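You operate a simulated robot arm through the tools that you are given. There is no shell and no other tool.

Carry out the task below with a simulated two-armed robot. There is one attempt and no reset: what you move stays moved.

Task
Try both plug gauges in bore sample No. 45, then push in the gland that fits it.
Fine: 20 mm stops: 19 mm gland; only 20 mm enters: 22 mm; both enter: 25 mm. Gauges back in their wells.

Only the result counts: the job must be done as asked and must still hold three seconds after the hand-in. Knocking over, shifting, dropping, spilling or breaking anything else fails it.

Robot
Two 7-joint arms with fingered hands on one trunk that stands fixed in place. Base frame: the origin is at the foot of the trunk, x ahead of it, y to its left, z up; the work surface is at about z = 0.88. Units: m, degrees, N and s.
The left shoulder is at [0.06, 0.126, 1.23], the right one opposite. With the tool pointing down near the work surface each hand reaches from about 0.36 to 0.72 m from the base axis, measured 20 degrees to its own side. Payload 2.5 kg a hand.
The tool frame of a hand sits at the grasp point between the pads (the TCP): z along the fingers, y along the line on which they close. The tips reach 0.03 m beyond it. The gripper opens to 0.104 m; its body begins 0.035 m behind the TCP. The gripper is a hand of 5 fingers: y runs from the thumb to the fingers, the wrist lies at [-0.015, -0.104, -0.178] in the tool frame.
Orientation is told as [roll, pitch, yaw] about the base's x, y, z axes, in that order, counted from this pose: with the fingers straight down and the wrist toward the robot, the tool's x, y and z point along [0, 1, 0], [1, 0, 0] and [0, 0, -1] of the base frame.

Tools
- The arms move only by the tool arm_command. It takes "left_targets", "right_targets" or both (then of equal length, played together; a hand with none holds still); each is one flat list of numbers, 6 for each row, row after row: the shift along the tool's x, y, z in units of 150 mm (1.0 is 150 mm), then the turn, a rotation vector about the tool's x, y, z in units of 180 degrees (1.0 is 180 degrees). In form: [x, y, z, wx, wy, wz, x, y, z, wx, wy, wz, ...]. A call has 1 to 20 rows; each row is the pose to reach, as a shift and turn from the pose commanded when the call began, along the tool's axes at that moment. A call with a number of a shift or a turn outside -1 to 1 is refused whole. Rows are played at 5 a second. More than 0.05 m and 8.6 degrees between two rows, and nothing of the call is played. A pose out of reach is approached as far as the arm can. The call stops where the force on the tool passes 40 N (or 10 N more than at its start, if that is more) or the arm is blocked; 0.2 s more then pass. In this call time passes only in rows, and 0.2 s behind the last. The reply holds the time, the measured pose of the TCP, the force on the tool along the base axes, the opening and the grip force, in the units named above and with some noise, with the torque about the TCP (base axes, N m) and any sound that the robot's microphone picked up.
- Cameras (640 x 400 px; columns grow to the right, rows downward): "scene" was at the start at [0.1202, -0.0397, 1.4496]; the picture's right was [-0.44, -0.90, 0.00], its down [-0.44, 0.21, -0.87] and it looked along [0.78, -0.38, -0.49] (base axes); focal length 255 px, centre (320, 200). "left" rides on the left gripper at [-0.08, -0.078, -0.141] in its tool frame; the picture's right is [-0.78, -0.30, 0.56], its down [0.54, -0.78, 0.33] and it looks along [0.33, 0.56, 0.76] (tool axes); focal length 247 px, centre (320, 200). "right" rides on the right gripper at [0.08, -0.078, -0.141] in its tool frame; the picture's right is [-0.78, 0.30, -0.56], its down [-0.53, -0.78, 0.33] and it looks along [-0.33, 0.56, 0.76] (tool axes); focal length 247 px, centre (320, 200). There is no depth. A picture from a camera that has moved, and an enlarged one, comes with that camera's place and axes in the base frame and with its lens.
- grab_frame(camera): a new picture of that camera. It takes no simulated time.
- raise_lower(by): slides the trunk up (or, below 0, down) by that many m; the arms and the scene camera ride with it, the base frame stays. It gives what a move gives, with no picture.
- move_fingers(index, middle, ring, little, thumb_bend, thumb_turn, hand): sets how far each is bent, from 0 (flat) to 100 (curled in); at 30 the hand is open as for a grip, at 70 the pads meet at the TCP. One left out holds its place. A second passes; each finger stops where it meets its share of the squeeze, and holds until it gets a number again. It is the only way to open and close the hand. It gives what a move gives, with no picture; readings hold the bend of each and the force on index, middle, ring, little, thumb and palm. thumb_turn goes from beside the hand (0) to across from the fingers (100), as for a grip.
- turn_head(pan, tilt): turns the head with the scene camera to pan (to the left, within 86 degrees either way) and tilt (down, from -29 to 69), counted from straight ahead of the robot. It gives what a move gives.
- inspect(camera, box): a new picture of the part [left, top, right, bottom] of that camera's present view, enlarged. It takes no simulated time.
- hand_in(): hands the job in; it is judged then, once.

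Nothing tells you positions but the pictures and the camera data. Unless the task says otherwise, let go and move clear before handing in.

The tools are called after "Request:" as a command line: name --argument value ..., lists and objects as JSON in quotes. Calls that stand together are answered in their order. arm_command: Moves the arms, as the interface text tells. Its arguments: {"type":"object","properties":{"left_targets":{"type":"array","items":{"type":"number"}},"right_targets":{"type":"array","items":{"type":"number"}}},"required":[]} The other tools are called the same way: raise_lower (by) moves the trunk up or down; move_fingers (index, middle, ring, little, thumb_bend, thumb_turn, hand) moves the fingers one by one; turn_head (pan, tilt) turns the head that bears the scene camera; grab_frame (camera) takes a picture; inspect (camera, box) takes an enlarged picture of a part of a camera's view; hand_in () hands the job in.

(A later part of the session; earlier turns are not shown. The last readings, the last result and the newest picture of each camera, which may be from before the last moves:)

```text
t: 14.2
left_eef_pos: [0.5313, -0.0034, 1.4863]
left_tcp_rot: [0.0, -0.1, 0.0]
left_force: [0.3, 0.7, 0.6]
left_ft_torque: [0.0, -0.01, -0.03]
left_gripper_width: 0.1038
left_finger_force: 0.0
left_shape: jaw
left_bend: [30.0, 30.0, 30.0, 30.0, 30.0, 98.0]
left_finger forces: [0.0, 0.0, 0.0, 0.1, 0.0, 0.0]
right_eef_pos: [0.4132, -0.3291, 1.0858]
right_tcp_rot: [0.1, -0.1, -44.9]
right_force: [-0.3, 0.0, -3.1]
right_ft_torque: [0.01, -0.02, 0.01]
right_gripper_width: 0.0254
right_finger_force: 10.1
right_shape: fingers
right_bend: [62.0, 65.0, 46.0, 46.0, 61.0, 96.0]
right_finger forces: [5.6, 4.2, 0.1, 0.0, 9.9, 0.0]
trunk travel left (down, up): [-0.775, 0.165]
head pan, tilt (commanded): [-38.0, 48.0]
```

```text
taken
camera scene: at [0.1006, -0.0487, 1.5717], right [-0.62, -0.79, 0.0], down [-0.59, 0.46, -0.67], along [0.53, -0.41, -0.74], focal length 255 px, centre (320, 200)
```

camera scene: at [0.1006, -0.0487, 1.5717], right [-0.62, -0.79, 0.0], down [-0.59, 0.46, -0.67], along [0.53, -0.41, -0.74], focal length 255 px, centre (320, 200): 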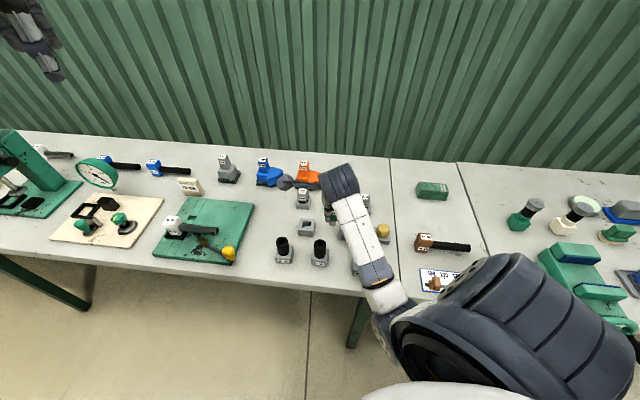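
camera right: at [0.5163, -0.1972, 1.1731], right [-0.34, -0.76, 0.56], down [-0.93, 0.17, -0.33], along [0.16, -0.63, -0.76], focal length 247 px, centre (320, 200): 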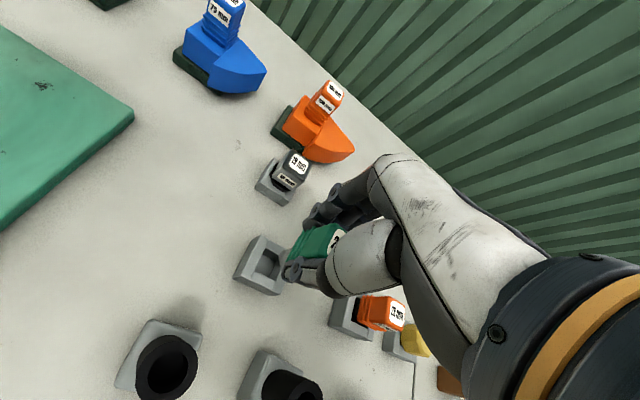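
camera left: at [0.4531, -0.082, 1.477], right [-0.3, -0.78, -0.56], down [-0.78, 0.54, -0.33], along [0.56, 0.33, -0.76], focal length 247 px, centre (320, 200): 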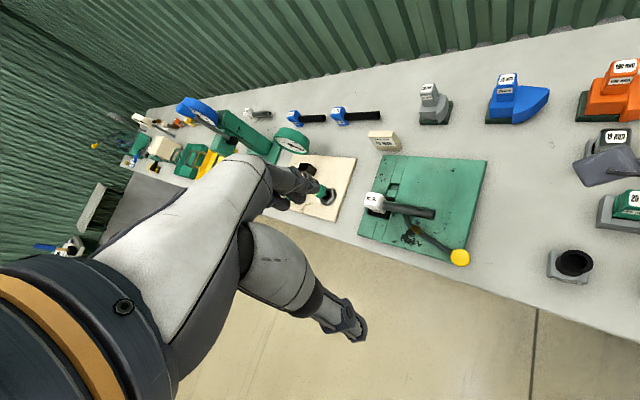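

The gauge is held steadily and the arm is clear. I carry on to above sample No. 45.

Request:
arm_command --right_targets '[-0.117, -0.079, 0, 0, 0, 0, -0.233, -0.158, 0, 0, 0, 0, -0.35, -0.237, 0, 0, 0, 0, -0.467, -0.316, 0, 0, 0, 0, -0.5835, -0.395, 0, 0, 0, 0]'

Request:
grab_frame --camera "scene"

Request:
grab_frame --camera "right"

```text
t: 15.4
left_eef_pos: [0.5314, -0.0022, 1.4856]
left_tcp_rot: [-0.1, 0.0, 0.0]
left_force: [0.3, 0.0, 0.1]
left_ft_torque: [-0.01, 0.02, 0.0]
left_gripper_width: 0.104
left_finger_force: 0.0
left_shape: jaw
left_bend: [30.0, 30.0, 30.0, 30.0, 30.0, 98.0]
left_finger forces: [0.0, 0.1, 0.0, 0.1, 0.0, 0.0]
right_eef_pos: [0.3086, -0.3479, 1.0875]
right_tcp_rot: [0.0, 0.0, -44.9]
right_force: [0.6, 0.0, -2.3]
right_ft_torque: [0.01, -0.04, 0.02]
right_gripper_width: 0.0257
right_finger_force: 10.0
right_shape: fingers
right_bend: [62.0, 65.0, 46.0, 46.0, 61.0, 96.0]
right_finger forces: [5.7, 4.1, 0.0, 0.0, 9.9, 0.1]
trunk travel left (down, up): [-0.775, 0.165]
head pan, tilt (commanded): [-38.0, 48.0]
```

```text
taken
camera scene: at [0.1004, -0.0486, 1.5717], right [-0.62, -0.79, 0.0], down [-0.59, 0.46, -0.67], along [0.53, -0.41, -0.74], focal length 255 px, centre (320, 200)
```

scene: 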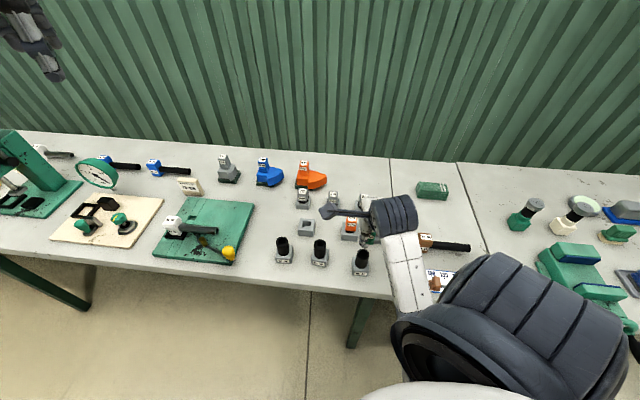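

```text
taken
camera right: at [0.3089, -0.2369, 1.2293], right [-0.34, -0.76, 0.56], down [-0.93, 0.17, -0.33], along [0.16, -0.63, -0.76], focal length 247 px, centre (320, 200)
```

right: 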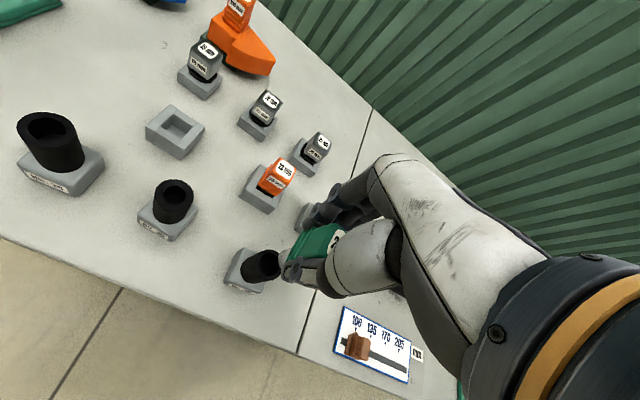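

Request:
inspect --camera "right" --box '[210, 200, 350, 320]'

Request:
inspect --camera "scene" --box '[330, 200, 400, 290]'

```text
3.33 times, centred on (280, 260) of right
camera zoom: at [0.3089, -0.2369, 1.2293], right [-0.34, -0.76, 0.56], down [-0.93, 0.17, -0.33], along [0.16, -0.63, -0.76], focal length 823 px, centre (453, 0)
```

zoom: 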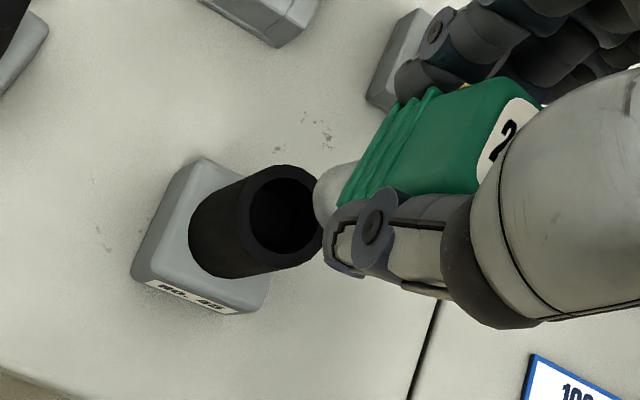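

```text
4.44 times, centred on (365, 245) of scene
camera zoom: at [0.1004, -0.0486, 1.5717], right [-0.62, -0.79, 0.0], down [-0.59, 0.46, -0.67], along [0.53, -0.41, -0.74], focal length 1132 px, centre (120, 0)
```

zoom: 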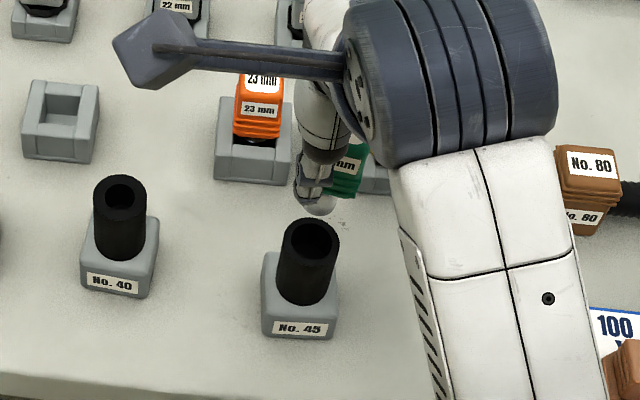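

The gauge hangs over sample No. 45, whose top centre I now place at about (0.3045, -0.3535). I lower until the plug tip is just above the tube mouth and check the alignment.

Request:
arm_command --right_targets '[0, 0, 0.1, 0, 0, 0, 0, 0, 0.2, 0, 0, 0, 0, 0, 0.28, 0, 0, 0]'

Request:
inspect --camera "right" --box '[210, 200, 350, 320]'

Request:
inspect --camera "scene" --box '[330, 200, 400, 290]'

```text
t: 16.2
left_eef_pos: [0.5309, -0.0021, 1.4864]
left_tcp_rot: [0.0, 0.0, -0.1]
left_force: [0.7, 0.4, 0.6]
left_ft_torque: [0.0, -0.02, 0.01]
left_gripper_width: 0.1038
left_finger_force: 0.0
left_shape: jaw
left_bend: [30.0, 30.0, 30.0, 30.0, 30.0, 98.0]
left_finger forces: [0.0, 0.0, 0.1, 0.0, 0.1, 0.0]
right_eef_pos: [0.3093, -0.3493, 1.0445]
right_tcp_rot: [0.0, -0.1, -45.0]
right_force: [-0.4, 0.7, -2.4]
right_ft_torque: [-0.01, -0.02, 0.0]
right_gripper_width: 0.0256
right_finger_force: 9.8
right_shape: fingers
right_bend: [62.0, 65.0, 46.0, 46.0, 61.0, 96.0]
right_finger forces: [5.8, 4.1, 0.1, 0.0, 9.9, 0.1]
trunk travel left (down, up): [-0.775, 0.165]
head pan, tilt (commanded): [-38.0, 48.0]
```

```text
3.33 times, centred on (280, 260) of right
camera zoom: at [0.3095, -0.2378, 1.187], right [-0.34, -0.76, 0.56], down [-0.93, 0.17, -0.33], along [0.16, -0.63, -0.76], focal length 823 px, centre (453, 0)
```

zoom: 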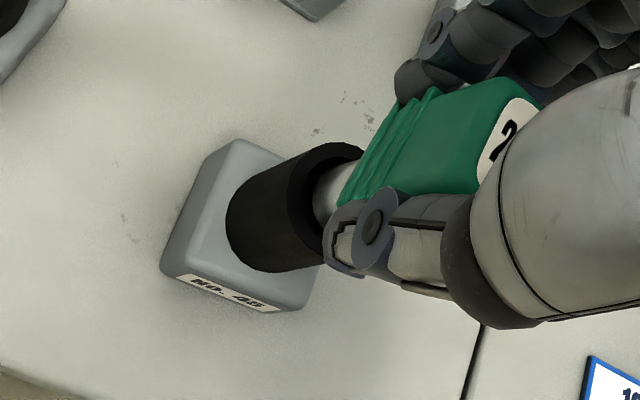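

```text
4.44 times, centred on (365, 245) of scene
camera zoom: at [0.1008, -0.0486, 1.5716], right [-0.62, -0.79, 0.0], down [-0.59, 0.46, -0.67], along [0.53, -0.41, -0.74], focal length 1132 px, centre (120, 0)
```

zoom: 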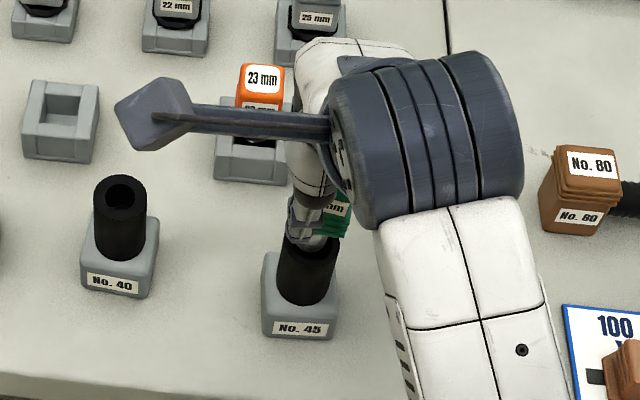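

The plug tip appears centred over the mouth. I lower gently by 12 mm and watch the force.

Request:
arm_command --right_targets '[0, 0, 0.02, 0, 0, 0, 0, 0, 0.04, 0, 0, 0, 0, 0, 0.06, 0, 0, 0, 0, 0, 0.08, 0, 0, 0]'

Request:
inspect --camera "right" --box '[210, 200, 350, 320]'

```text
t: 17.2
left_eef_pos: [0.5321, -0.0029, 1.4868]
left_tcp_rot: [0.0, 0.0, -0.1]
left_force: [-0.4, -0.7, 0.5]
left_ft_torque: [0.0, -0.02, -0.02]
left_gripper_width: 0.104
left_finger_force: 0.0
left_shape: jaw
left_bend: [30.0, 30.0, 30.0, 30.0, 30.0, 98.0]
left_finger forces: [0.1, 0.1, 0.0, 0.1, 0.0, 0.1]
right_eef_pos: [0.3079, -0.3501, 1.0327]
right_tcp_rot: [0.0, -0.1, -45.0]
right_force: [0.3, -1.4, -1.1]
right_ft_torque: [-0.07, -0.03, 0.01]
right_gripper_width: 0.0257
right_finger_force: 10.3
right_shape: fingers
right_bend: [62.0, 65.0, 46.0, 46.0, 61.0, 96.0]
right_finger forces: [6.2, 4.6, 0.0, 0.0, 9.7, 0.0]
trunk travel left (down, up): [-0.775, 0.165]
head pan, tilt (commanded): [-38.0, 48.0]
```

```text
3.33 times, centred on (280, 260) of right
camera zoom: at [0.3093, -0.2382, 1.1739], right [-0.34, -0.76, 0.56], down [-0.93, 0.17, -0.33], along [0.16, -0.63, -0.76], focal length 823 px, centre (453, 0)
```

zoom: 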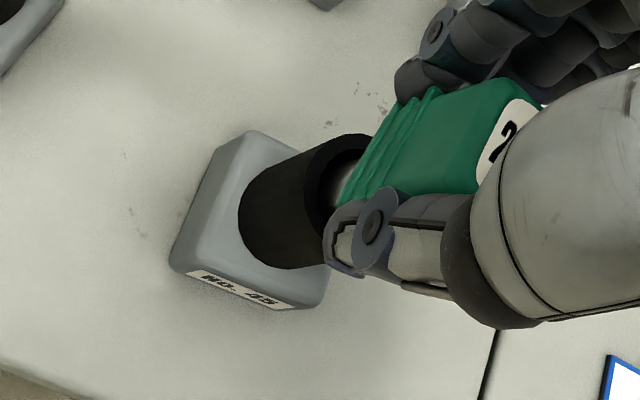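

The plug has entered the mouth with only about a newton of side touch. I shift about 1 mm toward -y to relieve it and go on down.

Request:
arm_command --right_targets '[-0.005, 0.006, 0, 0, 0, 0, -0.005, 0.006, 0.02, 0, 0, 0, -0.005, 0.006, 0.04, 0, 0, 0, -0.005, 0.006, 0.06, 0, 0, 0]'

Request:
inspect --camera "right" --box '[210, 200, 350, 320]'

```text
t: 18.2
left_eef_pos: [0.5324, -0.0018, 1.4863]
left_tcp_rot: [0.0, 0.1, 0.1]
left_force: [0.0, -0.6, 0.3]
left_ft_torque: [0.0, -0.02, 0.03]
left_gripper_width: 0.1037
left_finger_force: 0.1
left_shape: jaw
left_bend: [30.0, 30.0, 30.0, 30.0, 30.0, 98.0]
left_finger forces: [0.0, 0.0, 0.1, 0.0, 0.0, 0.0]
right_eef_pos: [0.3069, -0.3503, 1.022]
right_tcp_rot: [0.0, 0.0, -44.9]
right_force: [0.3, -0.2, -1.9]
right_ft_torque: [-0.04, -0.06, 0.01]
right_gripper_width: 0.0256
right_finger_force: 10.3
right_shape: fingers
right_bend: [62.0, 65.0, 46.0, 46.0, 61.0, 96.0]
right_finger forces: [6.2, 4.4, 0.0, 0.0, 9.6, 0.0]
trunk travel left (down, up): [-0.775, 0.165]
head pan, tilt (commanded): [-38.0, 48.0]
```

```text
3.33 times, centred on (280, 260) of right
camera zoom: at [0.3088, -0.2389, 1.1653], right [-0.34, -0.76, 0.56], down [-0.93, 0.17, -0.33], along [0.16, -0.63, -0.76], focal length 823 px, centre (453, 0)
```

zoom: 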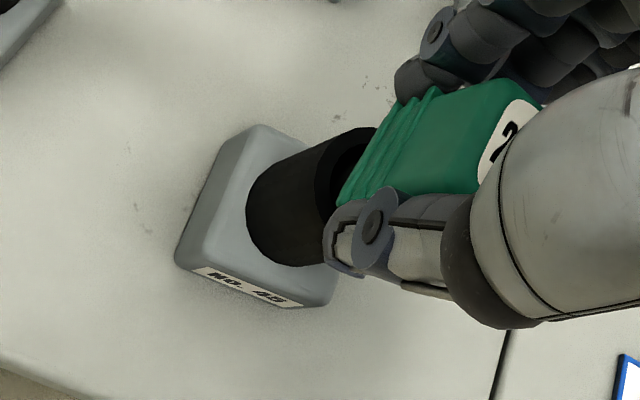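

The side force is gone and the plug keeps sliding in. I lower further until it is fully in.

Request:
arm_command --right_targets '[0, 0, 0.02, 0, 0, 0, 0, 0, 0.04, 0, 0, 0, 0, 0, 0.06, 0, 0, 0, 0, 0, 0.075, 0, 0, 0]'

Request:
inspect --camera "right" --box '[210, 200, 350, 320]'

Request:
inspect --camera "scene" --box '[330, 200, 400, 290]'

```text
t: 19.2
left_eef_pos: [0.5318, -0.0021, 1.487]
left_tcp_rot: [0.0, 0.0, 0.0]
left_force: [0.1, -0.2, -0.2]
left_ft_torque: [-0.04, 0.01, 0.01]
left_gripper_width: 0.1035
left_finger_force: 0.1
left_shape: jaw
left_bend: [30.0, 30.0, 30.0, 30.0, 30.0, 98.0]
left_finger forces: [0.1, 0.1, 0.0, 0.0, 0.0, 0.0]
right_eef_pos: [0.3093, -0.3508, 1.0113]
right_tcp_rot: [0.1, -0.1, -45.0]
right_force: [1.7, -0.7, 0.3]
right_ft_torque: [-0.04, -0.11, -0.01]
right_gripper_width: 0.0253
right_finger_force: 10.7
right_shape: fingers
right_bend: [62.0, 65.0, 46.0, 46.0, 61.0, 96.0]
right_finger forces: [6.3, 4.8, 0.0, 0.0, 9.5, 0.0]
trunk travel left (down, up): [-0.775, 0.165]
head pan, tilt (commanded): [-38.0, 48.0]
```

```text
3.33 times, centred on (280, 260) of right
camera zoom: at [0.3094, -0.2389, 1.1546], right [-0.34, -0.76, 0.56], down [-0.93, 0.17, -0.33], along [0.16, -0.63, -0.76], focal length 823 px, centre (453, 0)
```

zoom: 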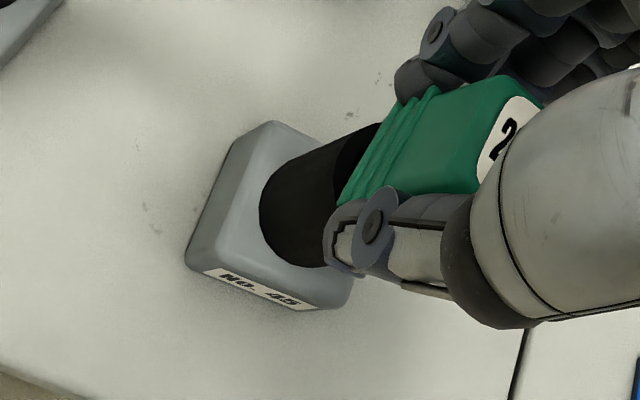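

```text
4.44 times, centred on (365, 245) of scene
camera zoom: at [0.1009, -0.0484, 1.5717], right [-0.62, -0.79, 0.0], down [-0.59, 0.46, -0.67], along [0.53, -0.41, -0.74], focal length 1132 px, centre (120, 0)
```

zoom: 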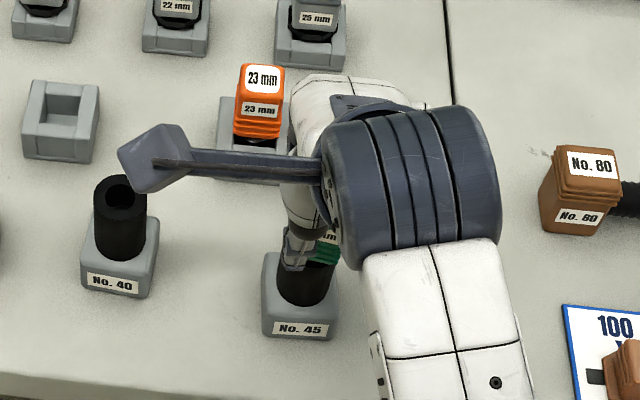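

The 20 mm gauge goes in about 25 mm deep with no stop. I ease it the last 3 mm with a slight +x relief to confirm full entry.

Request:
arm_command --right_targets '[0.004, 0.004, 0, 0, 0, 0, 0.004, 0.004, 0.01, 0, 0, 0, 0.004, 0.004, 0.02, 0, 0, 0]'

```text
t: 20.0
left_eef_pos: [0.5312, -0.0023, 1.4869]
left_tcp_rot: [0.0, 0.0, 0.1]
left_force: [0.2, 0.2, -0.8]
left_ft_torque: [-0.01, 0.01, -0.01]
left_gripper_width: 0.1036
left_finger_force: 0.0
left_shape: jaw
left_bend: [30.0, 30.0, 30.0, 30.0, 30.0, 98.0]
left_finger forces: [0.0, 0.0, 0.0, 0.1, 0.0, 0.0]
right_eef_pos: [0.3101, -0.3513, 1.0111]
right_tcp_rot: [0.1, -0.4, -45.0]
right_force: [3.2, -1.5, 9.7]
right_ft_torque: [0.01, -0.04, 0.04]
right_gripper_width: 0.0256
right_finger_force: 11.4
right_shape: fingers
right_bend: [62.0, 65.0, 46.0, 46.0, 61.0, 96.0]
right_finger forces: [6.7, 6.0, 0.0, 0.0, 10.1, 0.0]
trunk travel left (down, up): [-0.775, 0.165]
head pan, tilt (commanded): [-38.0, 48.0]
```

The shoulder now rests on the tube: the 20 mm gauge enters fully. I draw it out straight up.

Request:
arm_command --right_targets '[0, 0, -0.03, 0, 0, 0, 0, 0, -0.08, 0, 0, 0, 0, 0, -0.15, 0, 0, 0, 0, 0, -0.22, 0, 0, 0, 0, 0, -0.3, 0, 0, 0, 0, 0, -0.41, 0, 0, 0, 0, 0, -0.52, 0, 0, 0]'

Request:
grab_frame --camera "scene"

Request:
inspect --camera "right" --box '[210, 200, 350, 320]'

```text
t: 21.6
left_eef_pos: [0.5311, -0.0024, 1.485]
left_tcp_rot: [0.0, -0.1, 0.0]
left_force: [0.2, 0.7, 0.1]
left_ft_torque: [0.04, 0.01, -0.01]
left_gripper_width: 0.104
left_finger_force: 0.0
left_shape: jaw
left_bend: [30.0, 30.0, 30.0, 30.0, 30.0, 98.0]
left_finger forces: [0.0, 0.0, 0.0, 0.0, 0.1, 0.1]
right_eef_pos: [0.3091, -0.3509, 1.086]
right_tcp_rot: [0.0, 0.1, -45.0]
right_force: [0.7, 0.2, -2.4]
right_ft_torque: [-0.02, 0.01, 0.0]
right_gripper_width: 0.0255
right_finger_force: 10.0
right_shape: fingers
right_bend: [62.0, 65.0, 46.0, 46.0, 61.0, 96.0]
right_finger forces: [5.9, 4.0, 0.0, 0.1, 10.1, 0.0]
trunk travel left (down, up): [-0.775, 0.165]
head pan, tilt (commanded): [-38.0, 48.0]
```

```text
taken
camera scene: at [0.101, -0.0486, 1.5716], right [-0.62, -0.79, 0.0], down [-0.59, 0.46, -0.67], along [0.53, -0.41, -0.74], focal length 255 px, centre (320, 200)
```

scene: 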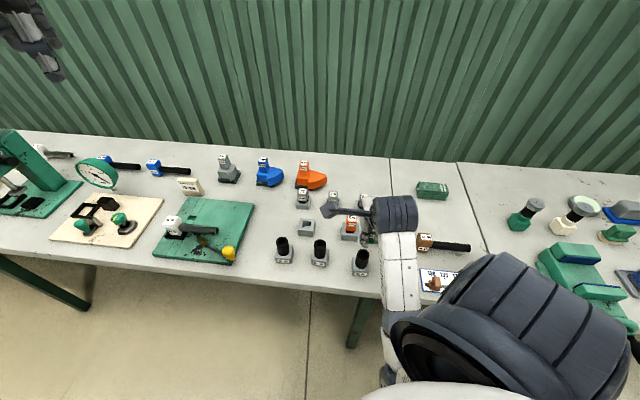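

```text
3.33 times, centred on (280, 260) of right
camera zoom: at [0.3103, -0.2402, 1.2289], right [-0.34, -0.76, 0.56], down [-0.93, 0.17, -0.33], along [0.16, -0.63, -0.76], focal length 823 px, centre (453, 0)
```

zoom: 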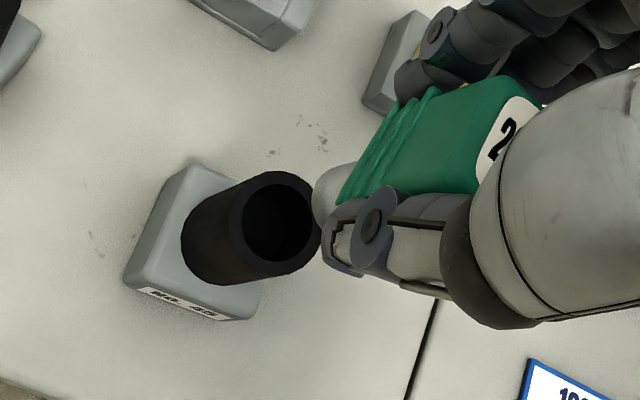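

The 20 mm gauge entered; sample No. 45 stayed in place. I carry the green gauge back above its well.

Request:
arm_command --right_targets '[0.117, 0.079, 0, 0, 0, 0, 0.234, 0.158, 0, 0, 0, 0, 0.35, 0.238, 0, 0, 0, 0, 0.467, 0.317, 0, 0, 0, 0, 0.584, 0.3965, 0, 0, 0, 0]'

Request:
arm_command --right_targets '[0.117, 0.079, 0, 0, 0, 0, 0.234, 0.158, 0, 0, 0, 0, 0.35, 0.238, 0, 0, 0, 0, 0.467, 0.317, 0, 0, 0, 0, 0.584, 0.3965, 0, 0, 0, 0]'

Request:
inspect --camera "right" --box '[210, 200, 350, 320]'

Request:
inspect --camera "scene" --box '[270, 150, 370, 260]'

```text
t: 22.8
left_eef_pos: [0.5312, -0.0025, 1.4865]
left_tcp_rot: [0.1, 0.0, 0.0]
left_force: [0.2, 0.0, 0.3]
left_ft_torque: [0.0, 0.02, 0.02]
left_gripper_width: 0.1039
left_finger_force: 0.0
left_shape: jaw
left_bend: [30.0, 30.0, 30.0, 30.0, 30.0, 98.0]
left_finger forces: [0.0, 0.1, 0.0, 0.0, 0.0, 0.1]
right_eef_pos: [0.4134, -0.3324, 1.0861]
right_tcp_rot: [-0.1, 0.0, -45.0]
right_force: [0.4, 0.5, -3.0]
right_ft_torque: [0.01, 0.01, -0.01]
right_gripper_width: 0.0253
right_finger_force: 9.9
right_shape: fingers
right_bend: [62.0, 65.0, 46.0, 46.0, 61.0, 96.0]
right_finger forces: [5.8, 4.1, 0.0, 0.1, 10.0, 0.0]
trunk travel left (down, up): [-0.775, 0.165]
head pan, tilt (commanded): [-38.0, 48.0]
```

```text
t: 24.0
left_eef_pos: [0.5307, -0.0019, 1.4869]
left_tcp_rot: [0.0, 0.0, -0.1]
left_force: [-0.2, -0.1, 1.1]
left_ft_torque: [0.01, -0.03, -0.03]
left_gripper_width: 0.1037
left_finger_force: 0.2
left_shape: jaw
left_bend: [30.0, 30.0, 30.0, 30.0, 30.0, 98.0]
left_finger forces: [0.0, 0.0, 0.0, 0.0, 0.1, 0.0]
right_eef_pos: [0.5195, -0.3115, 1.0868]
right_tcp_rot: [-0.1, 0.0, -45.0]
right_force: [0.6, -0.3, -2.6]
right_ft_torque: [-0.01, 0.0, 0.0]
right_gripper_width: 0.0255
right_finger_force: 9.9
right_shape: fingers
right_bend: [62.0, 65.0, 46.0, 46.0, 61.0, 96.0]
right_finger forces: [5.8, 4.1, 0.0, 0.1, 9.9, 0.0]
trunk travel left (down, up): [-0.775, 0.165]
head pan, tilt (commanded): [-38.0, 48.0]
```

```text
3.33 times, centred on (280, 260) of right
camera zoom: at [0.5202, -0.2, 1.2295], right [-0.34, -0.76, 0.56], down [-0.93, 0.17, -0.33], along [0.16, -0.63, -0.76], focal length 823 px, centre (453, 0)
```

zoom: 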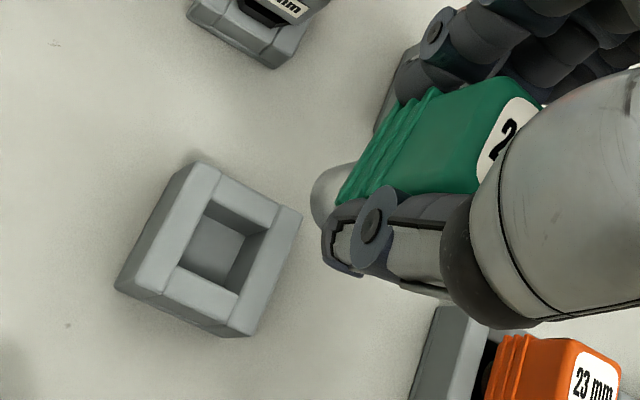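

```text
3.64 times, centred on (320, 205) of scene
camera zoom: at [0.1015, -0.0486, 1.5716], right [-0.62, -0.79, 0.0], down [-0.59, 0.46, -0.67], along [0.53, -0.41, -0.74], focal length 926 px, centre (320, 182)
```

zoom: 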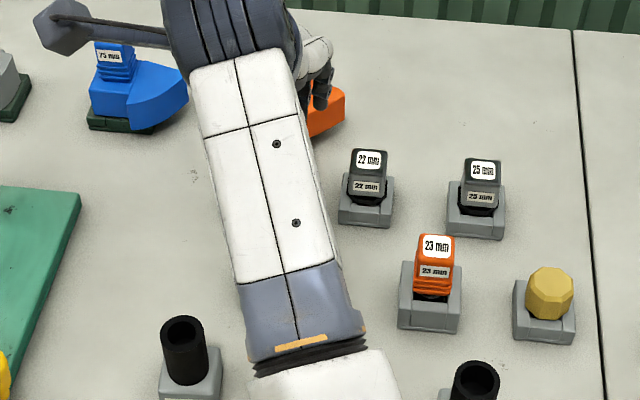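

The gauge is back above its well. I take tighter zooms of the well and plug to line them up accurately.

Request:
inspect --camera "right" --box '[240, 240, 310, 310]'

Request:
inspect --camera "right" --box '[295, 210, 365, 280]'

Request:
grab_frame --camera "left"

```text
5.71 times, centred on (275, 275) of right
camera zoom: at [0.5202, -0.2, 1.2295], right [-0.34, -0.76, 0.56], down [-0.93, 0.17, -0.33], along [0.16, -0.63, -0.76], focal length 1411 px, centre (577, -229)
```

zoom: 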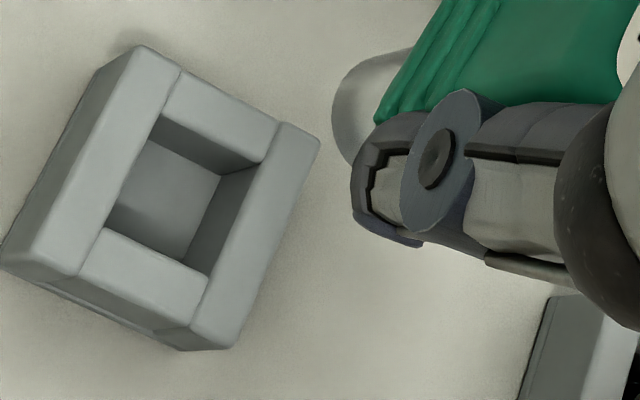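

```text
5.71 times, centred on (330, 245) of right
camera zoom: at [0.5202, -0.2, 1.2295], right [-0.34, -0.76, 0.56], down [-0.93, 0.17, -0.33], along [0.16, -0.63, -0.76], focal length 1411 px, centre (263, -57)
```

zoom: 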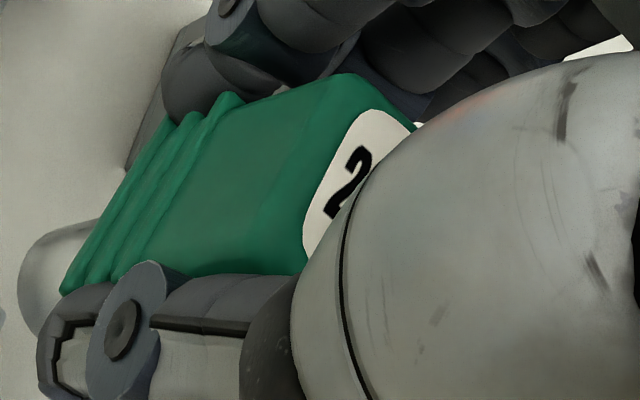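

```text
taken
camera left: at [0.4539, -0.0821, 1.6267], right [-0.3, -0.78, -0.56], down [-0.78, 0.53, -0.33], along [0.56, 0.33, -0.76], focal length 247 px, centre (320, 200)
```

left: 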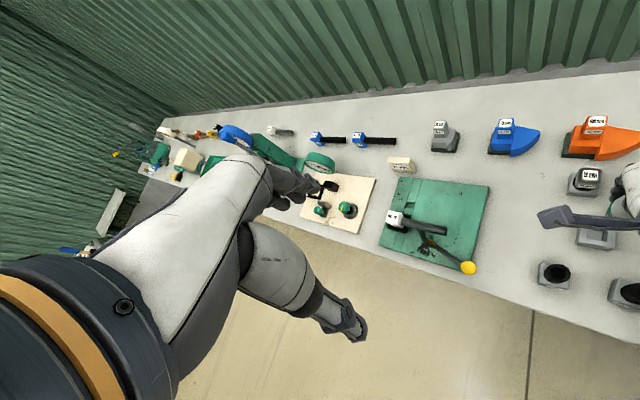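

The well recess is about 26 mm square and the plug looks about 2 mm too far from the thumb side. I correct that and lower until the tip is just above the well.

Request:
arm_command --right_targets '[-0.003, -0.0145, 0.14, 0, 0, 0, -0.003, -0.0145, 0.28, 0, 0, 0, -0.003, -0.0145, 0.42, 0, 0, 0, -0.003, -0.0145, 0.55, 0, 0, 0]'

Request:
inspect --camera "right" --box '[250, 210, 340, 300]'

Request:
inspect --camera "scene" --box '[260, 170, 360, 270]'

```text
t: 25.0
left_eef_pos: [0.5324, -0.0031, 1.4863]
left_tcp_rot: [0.0, -0.1, 0.0]
left_force: [0.6, -0.5, 0.1]
left_ft_torque: [0.0, 0.0, 0.0]
left_gripper_width: 0.1037
left_finger_force: 0.0
left_shape: jaw
left_bend: [30.0, 30.0, 30.0, 30.0, 30.0, 98.0]
left_finger forces: [0.0, 0.0, 0.1, 0.1, 0.1, 0.0]
right_eef_pos: [0.5142, -0.3091, 1.0042]
right_tcp_rot: [0.1, 0.0, -45.0]
right_force: [0.5, 0.6, -2.7]
right_ft_torque: [-0.02, 0.01, -0.01]
right_gripper_width: 0.0254
right_finger_force: 9.8
right_shape: fingers
right_bend: [62.0, 65.0, 46.0, 46.0, 61.0, 96.0]
right_finger forces: [5.8, 4.1, 0.0, 0.0, 10.0, 0.1]
trunk travel left (down, up): [-0.775, 0.165]
head pan, tilt (commanded): [-38.0, 48.0]
```

```text
4.44 times, centred on (295, 255) of right
camera zoom: at [0.5154, -0.1973, 1.1463], right [-0.34, -0.76, 0.56], down [-0.93, 0.17, -0.33], along [0.16, -0.63, -0.76], focal length 1098 px, centre (431, -44)
```

zoom: 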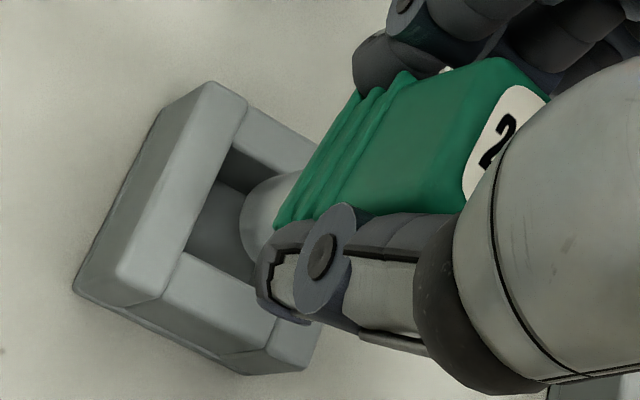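

```text
4.00 times, centred on (310, 220) of scene
camera zoom: at [0.1011, -0.0487, 1.5716], right [-0.62, -0.79, 0.0], down [-0.59, 0.46, -0.67], along [0.53, -0.41, -0.74], focal length 1019 px, centre (360, 120)
```

zoom: 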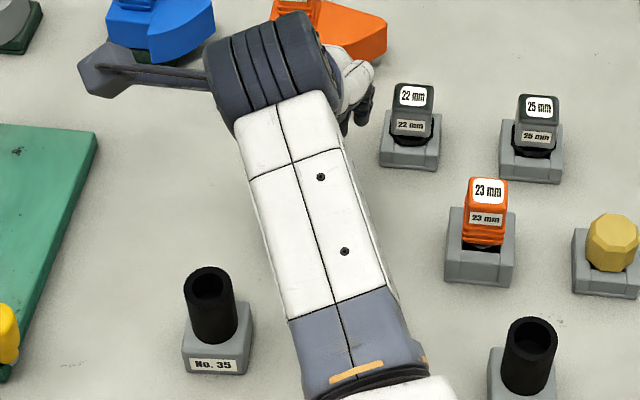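

The plug is over the recess. I nudge it about a millimetre and lower it into the well, watching the force.

Request:
arm_command --right_targets '[-0.0035, -0.005, 0.05, 0, 0, 0, -0.0035, -0.005, 0.1, 0, 0, 0, -0.0035, -0.005, 0.16, 0, 0, 0, -0.0035, -0.005, 0.22, 0, 0, 0, -0.0035, -0.005, 0.28, 0, 0, 0, -0.0035, -0.005, 0.3, 0, 0, 0]'

Request:
inspect --camera "right" --box '[250, 210, 340, 300]'

```text
t: 26.4
left_eef_pos: [0.5319, -0.0033, 1.4846]
left_tcp_rot: [0.0, 0.0, 0.0]
left_force: [0.9, -0.6, -0.3]
left_ft_torque: [0.02, -0.01, -0.02]
left_gripper_width: 0.1037
left_finger_force: 0.1
left_shape: jaw
left_bend: [30.0, 30.0, 30.0, 30.0, 30.0, 98.0]
left_finger forces: [0.0, 0.0, 0.0, 0.1, 0.1, 0.0]
right_eef_pos: [0.5158, -0.3102, 0.9594]
right_tcp_rot: [0.1, -0.1, -45.0]
right_force: [5.2, -5.4, 0.7]
right_ft_torque: [-0.23, -0.18, 0.0]
right_gripper_width: 0.0253
right_finger_force: 11.6
right_shape: fingers
right_bend: [61.0, 65.0, 46.0, 46.0, 62.0, 96.0]
right_finger forces: [7.9, 6.5, 0.0, 0.0, 8.0, 0.0]
trunk travel left (down, up): [-0.775, 0.165]
head pan, tilt (commanded): [-38.0, 48.0]
```

```text
4.44 times, centred on (295, 255) of right
camera zoom: at [0.516, -0.1983, 1.1027], right [-0.34, -0.76, 0.56], down [-0.93, 0.17, -0.34], along [0.16, -0.63, -0.76], focal length 1098 px, centre (431, -44)
```

zoom: 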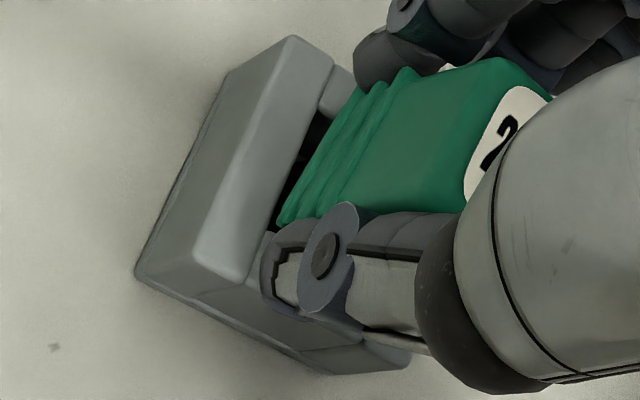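

The plug is in the well but rubs the near wall with about 7 N. I shift 2 mm away from the thumb side to free it.

Request:
arm_command --right_targets '[0, 0.005, 0, 0, 0, 0, 0, 0.01, 0, 0, 0, 0, 0, 0.013, 0, 0, 0, 0]'

```text
t: 27.2
left_eef_pos: [0.5317, -0.0026, 1.4863]
left_tcp_rot: [0.0, -0.1, 0.0]
left_force: [0.6, 0.1, 0.2]
left_ft_torque: [0.01, -0.03, -0.01]
left_gripper_width: 0.1035
left_finger_force: 0.0
left_shape: jaw
left_bend: [30.0, 30.0, 30.0, 30.0, 30.0, 98.0]
left_finger forces: [0.0, 0.0, 0.0, 0.0, 0.0, 0.1]
right_eef_pos: [0.5161, -0.3117, 0.9593]
right_tcp_rot: [0.0, 0.1, -45.0]
right_force: [3.2, -3.5, -1.5]
right_ft_torque: [-0.14, -0.16, 0.0]
right_gripper_width: 0.0258
right_finger_force: 10.0
right_shape: fingers
right_bend: [62.0, 65.0, 46.0, 46.0, 62.0, 96.0]
right_finger forces: [6.9, 5.0, 0.0, 0.1, 8.7, 0.1]
trunk travel left (down, up): [-0.775, 0.165]
head pan, tilt (commanded): [-38.0, 48.0]
```

Side force dropped to under 5 N; I shift a little further the same way.

Request:
arm_command --right_targets '[0, 0.006, 0, 0, 0, 0, 0, 0.012, 0, 0, 0, 0, 0, 0.018, 0, 0, 0, 0]'

Request:
inspect --camera "right" --box '[250, 210, 340, 300]'

```text
t: 28.0
left_eef_pos: [0.531, -0.0009, 1.4851]
left_tcp_rot: [-0.1, 0.0, 0.0]
left_force: [-0.1, 0.0, -0.3]
left_ft_torque: [-0.05, 0.03, 0.02]
left_gripper_width: 0.1039
left_finger_force: 0.0
left_shape: jaw
left_bend: [30.0, 30.0, 30.0, 30.0, 30.0, 98.0]
left_finger forces: [0.0, 0.1, 0.1, 0.0, 0.0, 0.1]
right_eef_pos: [0.5166, -0.313, 0.9597]
right_tcp_rot: [0.0, 0.0, -45.1]
right_force: [-0.5, -0.1, -1.7]
right_ft_torque: [0.03, 0.01, -0.02]
right_gripper_width: 0.0254
right_finger_force: 10.2
right_shape: fingers
right_bend: [62.0, 65.0, 46.0, 46.0, 61.0, 96.0]
right_finger forces: [5.8, 4.1, 0.1, 0.0, 10.1, 0.0]
trunk travel left (down, up): [-0.775, 0.165]
head pan, tilt (commanded): [-38.0, 48.0]
```

```text
4.44 times, centred on (295, 255) of right
camera zoom: at [0.5181, -0.2014, 1.1021], right [-0.34, -0.76, 0.56], down [-0.93, 0.17, -0.33], along [0.16, -0.63, -0.76], focal length 1098 px, centre (431, -44)
```

zoom: 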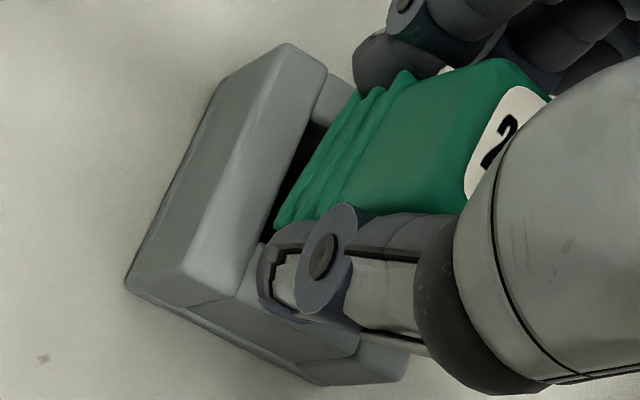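

The gauge hangs free in the well now. I lower the last few millimetres until its weight comes off.

Request:
arm_command --right_targets '[0, 0.003, 0.007, 0, 0, 0, 0, 0.003, 0.014, 0, 0, 0, 0, 0.003, 0.02, 0, 0, 0]'

```text
t: 28.8
left_eef_pos: [0.5305, -0.0024, 1.4875]
left_tcp_rot: [0.0, -0.1, 0.0]
left_force: [0.3, -0.5, 0.4]
left_ft_torque: [-0.01, -0.05, 0.0]
left_gripper_width: 0.1037
left_finger_force: 0.1
left_shape: jaw
left_bend: [30.0, 30.0, 30.0, 30.0, 30.0, 98.0]
left_finger forces: [0.0, 0.1, 0.1, 0.0, 0.1, 0.0]
right_eef_pos: [0.5183, -0.314, 0.9577]
right_tcp_rot: [0.2, -0.2, -45.0]
right_force: [0.3, 0.7, 0.8]
right_ft_torque: [-0.01, 0.0, -0.01]
right_gripper_width: 0.0254
right_finger_force: 10.3
right_shape: fingers
right_bend: [62.0, 65.0, 46.0, 46.0, 62.0, 96.0]
right_finger forces: [5.7, 4.3, 0.0, 0.0, 10.2, 0.0]
trunk travel left (down, up): [-0.775, 0.165]
head pan, tilt (commanded): [-38.0, 48.0]
```

The gauge rests on the well floor. I open the fingers to let it go.

Request:
move_fingers --hand "right" --index 54 --middle 54 --thumb_bend 54

Request:
inspect --camera "right" --box '[240, 180, 360, 300]'

```text
t: 29.8
left_eef_pos: [0.5311, -0.0029, 1.4856]
left_tcp_rot: [0.0, -0.1, -0.1]
left_force: [-0.6, 0.3, 0.7]
left_ft_torque: [0.0, 0.0, 0.02]
left_gripper_width: 0.1038
left_finger_force: 0.1
left_shape: jaw
left_bend: [30.0, 30.0, 30.0, 30.0, 30.0, 98.0]
left_finger forces: [0.0, 0.1, 0.0, 0.0, 0.0, 0.2]
right_eef_pos: [0.5174, -0.3122, 0.9564]
right_tcp_rot: [0.0, 0.0, -45.0]
right_force: [0.4, -0.2, 0.8]
right_ft_torque: [0.0, 0.04, 0.01]
right_gripper_width: 0.0416
right_finger_force: 0.1
right_shape: fingers
right_bend: [54.0, 54.0, 46.0, 46.0, 54.0, 97.0]
right_finger forces: [0.0, 0.0, 0.0, 0.0, 0.0, 0.1]
trunk travel left (down, up): [-0.775, 0.165]
head pan, tilt (commanded): [-38.0, 48.0]
```

```text
3.33 times, centred on (300, 240) of right
camera zoom: at [0.5187, -0.2009, 1.0992], right [-0.34, -0.76, 0.56], down [-0.93, 0.17, -0.33], along [0.16, -0.63, -0.76], focal length 823 px, centre (387, 67)
```

zoom: 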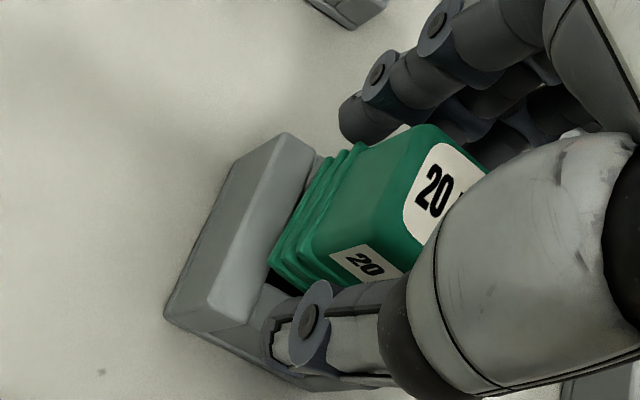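

The green gauge is released and stands in its well. I open a bit more and lift straight up.

Request:
move_fingers --hand "right" --index 46 --middle 46 --thumb_bend 46

Request:
arm_command --right_targets '[0, 0, -0.1, 0, 0, 0, 0, 0, -0.2, 0, 0, 0, 0, 0, -0.35, 0, 0, 0, 0, 0, -0.55, 0, 0, 0, 0, 0, -0.75, 0, 0, 0]'

Request:
grab_frame --camera "right"

Request:
inspect --camera "right" --box '[200, 210, 330, 320]'

```text
t: 30.8
left_eef_pos: [0.53, -0.0022, 1.4854]
left_tcp_rot: [0.0, 0.0, 0.0]
left_force: [-0.9, -0.4, -0.9]
left_ft_torque: [-0.01, -0.01, 0.0]
left_gripper_width: 0.1038
left_finger_force: 0.1
left_shape: jaw
left_bend: [30.0, 30.0, 30.0, 30.0, 30.0, 98.0]
left_finger forces: [0.1, 0.0, 0.0, 0.0, 0.0, 0.1]
right_eef_pos: [0.5168, -0.3132, 0.9568]
right_tcp_rot: [0.0, 0.0, -45.0]
right_force: [0.2, -0.8, 0.1]
right_ft_torque: [0.0, 0.0, -0.04]
right_gripper_width: 0.0621
right_finger_force: 0.0
right_shape: fingers
right_bend: [46.0, 46.0, 46.0, 46.0, 46.0, 97.0]
right_finger forces: [0.0, 0.0, 0.0, 0.0, 0.1, 0.0]
trunk travel left (down, up): [-0.775, 0.165]
head pan, tilt (commanded): [-38.0, 48.0]
```

```text
t: 32.0
left_eef_pos: [0.531, -0.0012, 1.4863]
left_tcp_rot: [0.0, 0.0, 0.0]
left_force: [-0.9, 0.3, 0.9]
left_ft_torque: [0.01, -0.02, 0.0]
left_gripper_width: 0.1037
left_finger_force: 0.1
left_shape: jaw
left_bend: [30.0, 30.0, 30.0, 30.0, 30.0, 98.0]
left_finger forces: [0.0, 0.0, 0.1, 0.0, 0.1, 0.0]
right_eef_pos: [0.5185, -0.3115, 1.0686]
right_tcp_rot: [0.0, 0.0, -45.0]
right_force: [0.5, -0.5, 0.6]
right_ft_torque: [0.0, 0.04, -0.02]
right_gripper_width: 0.062
right_finger_force: 0.1
right_shape: fingers
right_bend: [46.0, 46.0, 46.0, 46.0, 46.0, 97.0]
right_finger forces: [0.0, 0.0, 0.1, 0.0, 0.0, 0.0]
trunk travel left (down, up): [-0.775, 0.165]
head pan, tilt (commanded): [-38.0, 48.0]
```

```text
taken
camera right: at [0.5187, -0.1998, 1.2113], right [-0.34, -0.76, 0.56], down [-0.93, 0.17, -0.33], along [0.16, -0.63, -0.76], focal length 247 px, centre (320, 200)
```

right: 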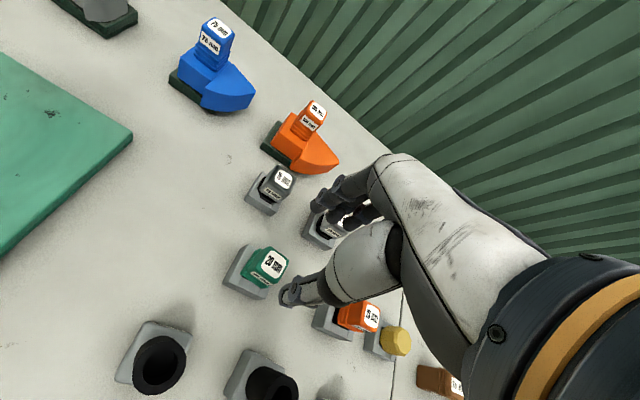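

```text
3.64 times, centred on (265, 265) of right
camera zoom: at [0.5187, -0.1998, 1.2113], right [-0.34, -0.76, 0.56], down [-0.93, 0.17, -0.33], along [0.16, -0.63, -0.76], focal length 898 px, centre (520, -36)
```

zoom: 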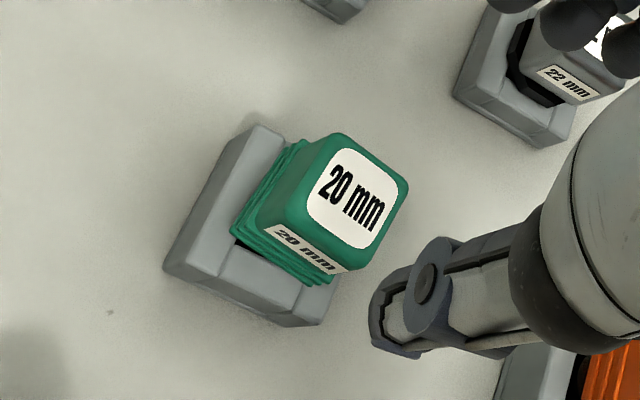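

The green gauge stands in its well as before. I record exactly where its label appears in the hand camera now, so I can line up the orange gauge the same way.

Request:
inspect --camera "right" --box '[240, 240, 300, 290]'

Request:
inspect --camera "scene" --box '[280, 150, 400, 280]'

```text
8.00 times, centred on (270, 265) of right
camera zoom: at [0.5187, -0.1998, 1.2113], right [-0.34, -0.76, 0.56], down [-0.93, 0.17, -0.33], along [0.16, -0.63, -0.76], focal length 1976 px, centre (720, -320)
```

zoom: 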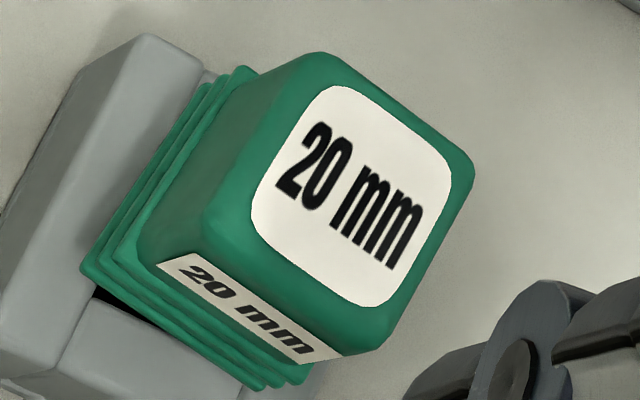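

```text
3.08 times, centred on (340, 215) of scene
camera zoom: at [0.1007, -0.0483, 1.5716], right [-0.62, -0.79, 0.0], down [-0.59, 0.46, -0.67], along [0.53, -0.41, -0.74], focal length 784 px, centre (258, 154)
```

zoom: 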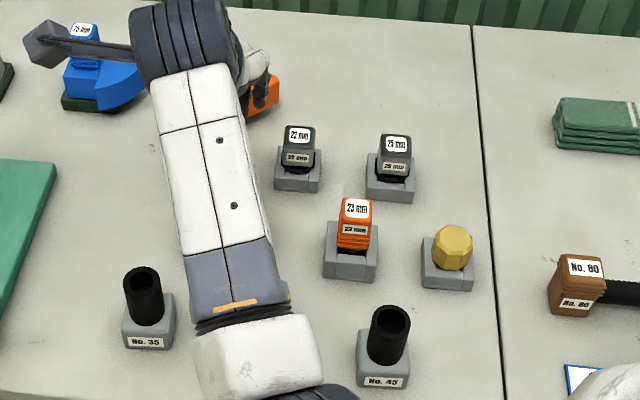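

Label centre sits at camera pixel (274, 264) when the hand is neutral. I move the hand sideways, at the same height, over the orange 23 mm gauge.

Request:
arm_command --right_targets '[-0.19, -0.003, 0, 0, 0, 0, -0.38, -0.006, 0, 0, 0, 0, -0.57, -0.009, 0, 0, 0, 0, -0.76, -0.012, 0, 0, 0, 0, -0.946, -0.0156, 0, 0, 0, 0]'

Request:
grab_frame --camera "right"

Request:
inspect --camera "right" --box '[240, 240, 300, 290]'

Request:
grab_frame --camera "scene"

```text
t: 33.2
left_eef_pos: [0.5318, -0.0024, 1.4863]
left_tcp_rot: [0.0, 0.0, 0.0]
left_force: [-0.2, -0.4, 0.3]
left_ft_torque: [0.03, 0.0, -0.01]
left_gripper_width: 0.1036
left_finger_force: 0.1
left_shape: jaw
left_bend: [30.0, 30.0, 30.0, 30.0, 30.0, 98.0]
left_finger forces: [0.1, 0.0, 0.0, 0.0, 0.1, 0.0]
right_eef_pos: [0.4161, -0.412, 1.0683]
right_tcp_rot: [0.0, 0.0, -44.9]
right_force: [-0.1, -0.4, 0.1]
right_ft_torque: [0.05, -0.04, 0.0]
right_gripper_width: 0.062
right_finger_force: 0.1
right_shape: fingers
right_bend: [46.0, 46.0, 46.0, 46.0, 46.0, 97.0]
right_finger forces: [0.0, 0.0, 0.0, 0.0, 0.0, 0.0]
trunk travel left (down, up): [-0.775, 0.165]
head pan, tilt (commanded): [-38.0, 48.0]
```

```text
taken
camera right: at [0.4167, -0.3005, 1.2111], right [-0.34, -0.76, 0.56], down [-0.93, 0.17, -0.33], along [0.16, -0.63, -0.76], focal length 247 px, centre (320, 200)
```

right: 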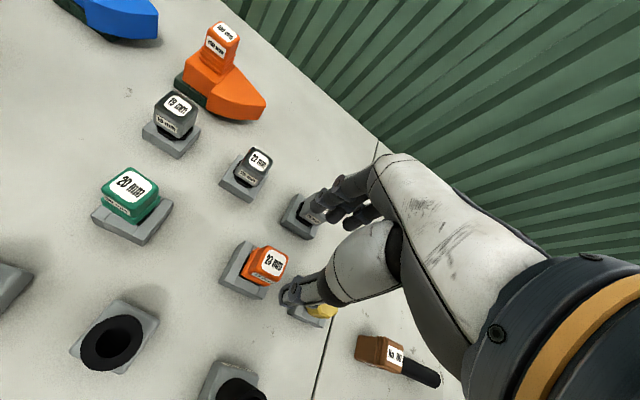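

```text
8.00 times, centred on (270, 265) of right
camera zoom: at [0.4167, -0.3005, 1.2111], right [-0.34, -0.76, 0.56], down [-0.93, 0.17, -0.33], along [0.16, -0.63, -0.76], focal length 1976 px, centre (720, -320)
```

zoom: 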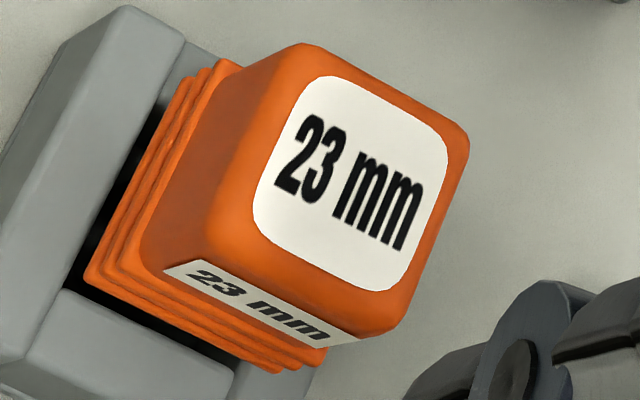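

```text
taken
camera scene: at [0.1004, -0.0488, 1.5717], right [-0.62, -0.79, 0.0], down [-0.59, 0.46, -0.67], along [0.53, -0.41, -0.74], focal length 255 px, centre (320, 200)
```

scene: 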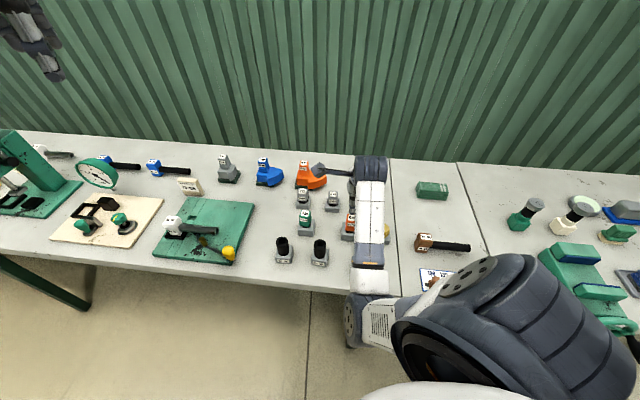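

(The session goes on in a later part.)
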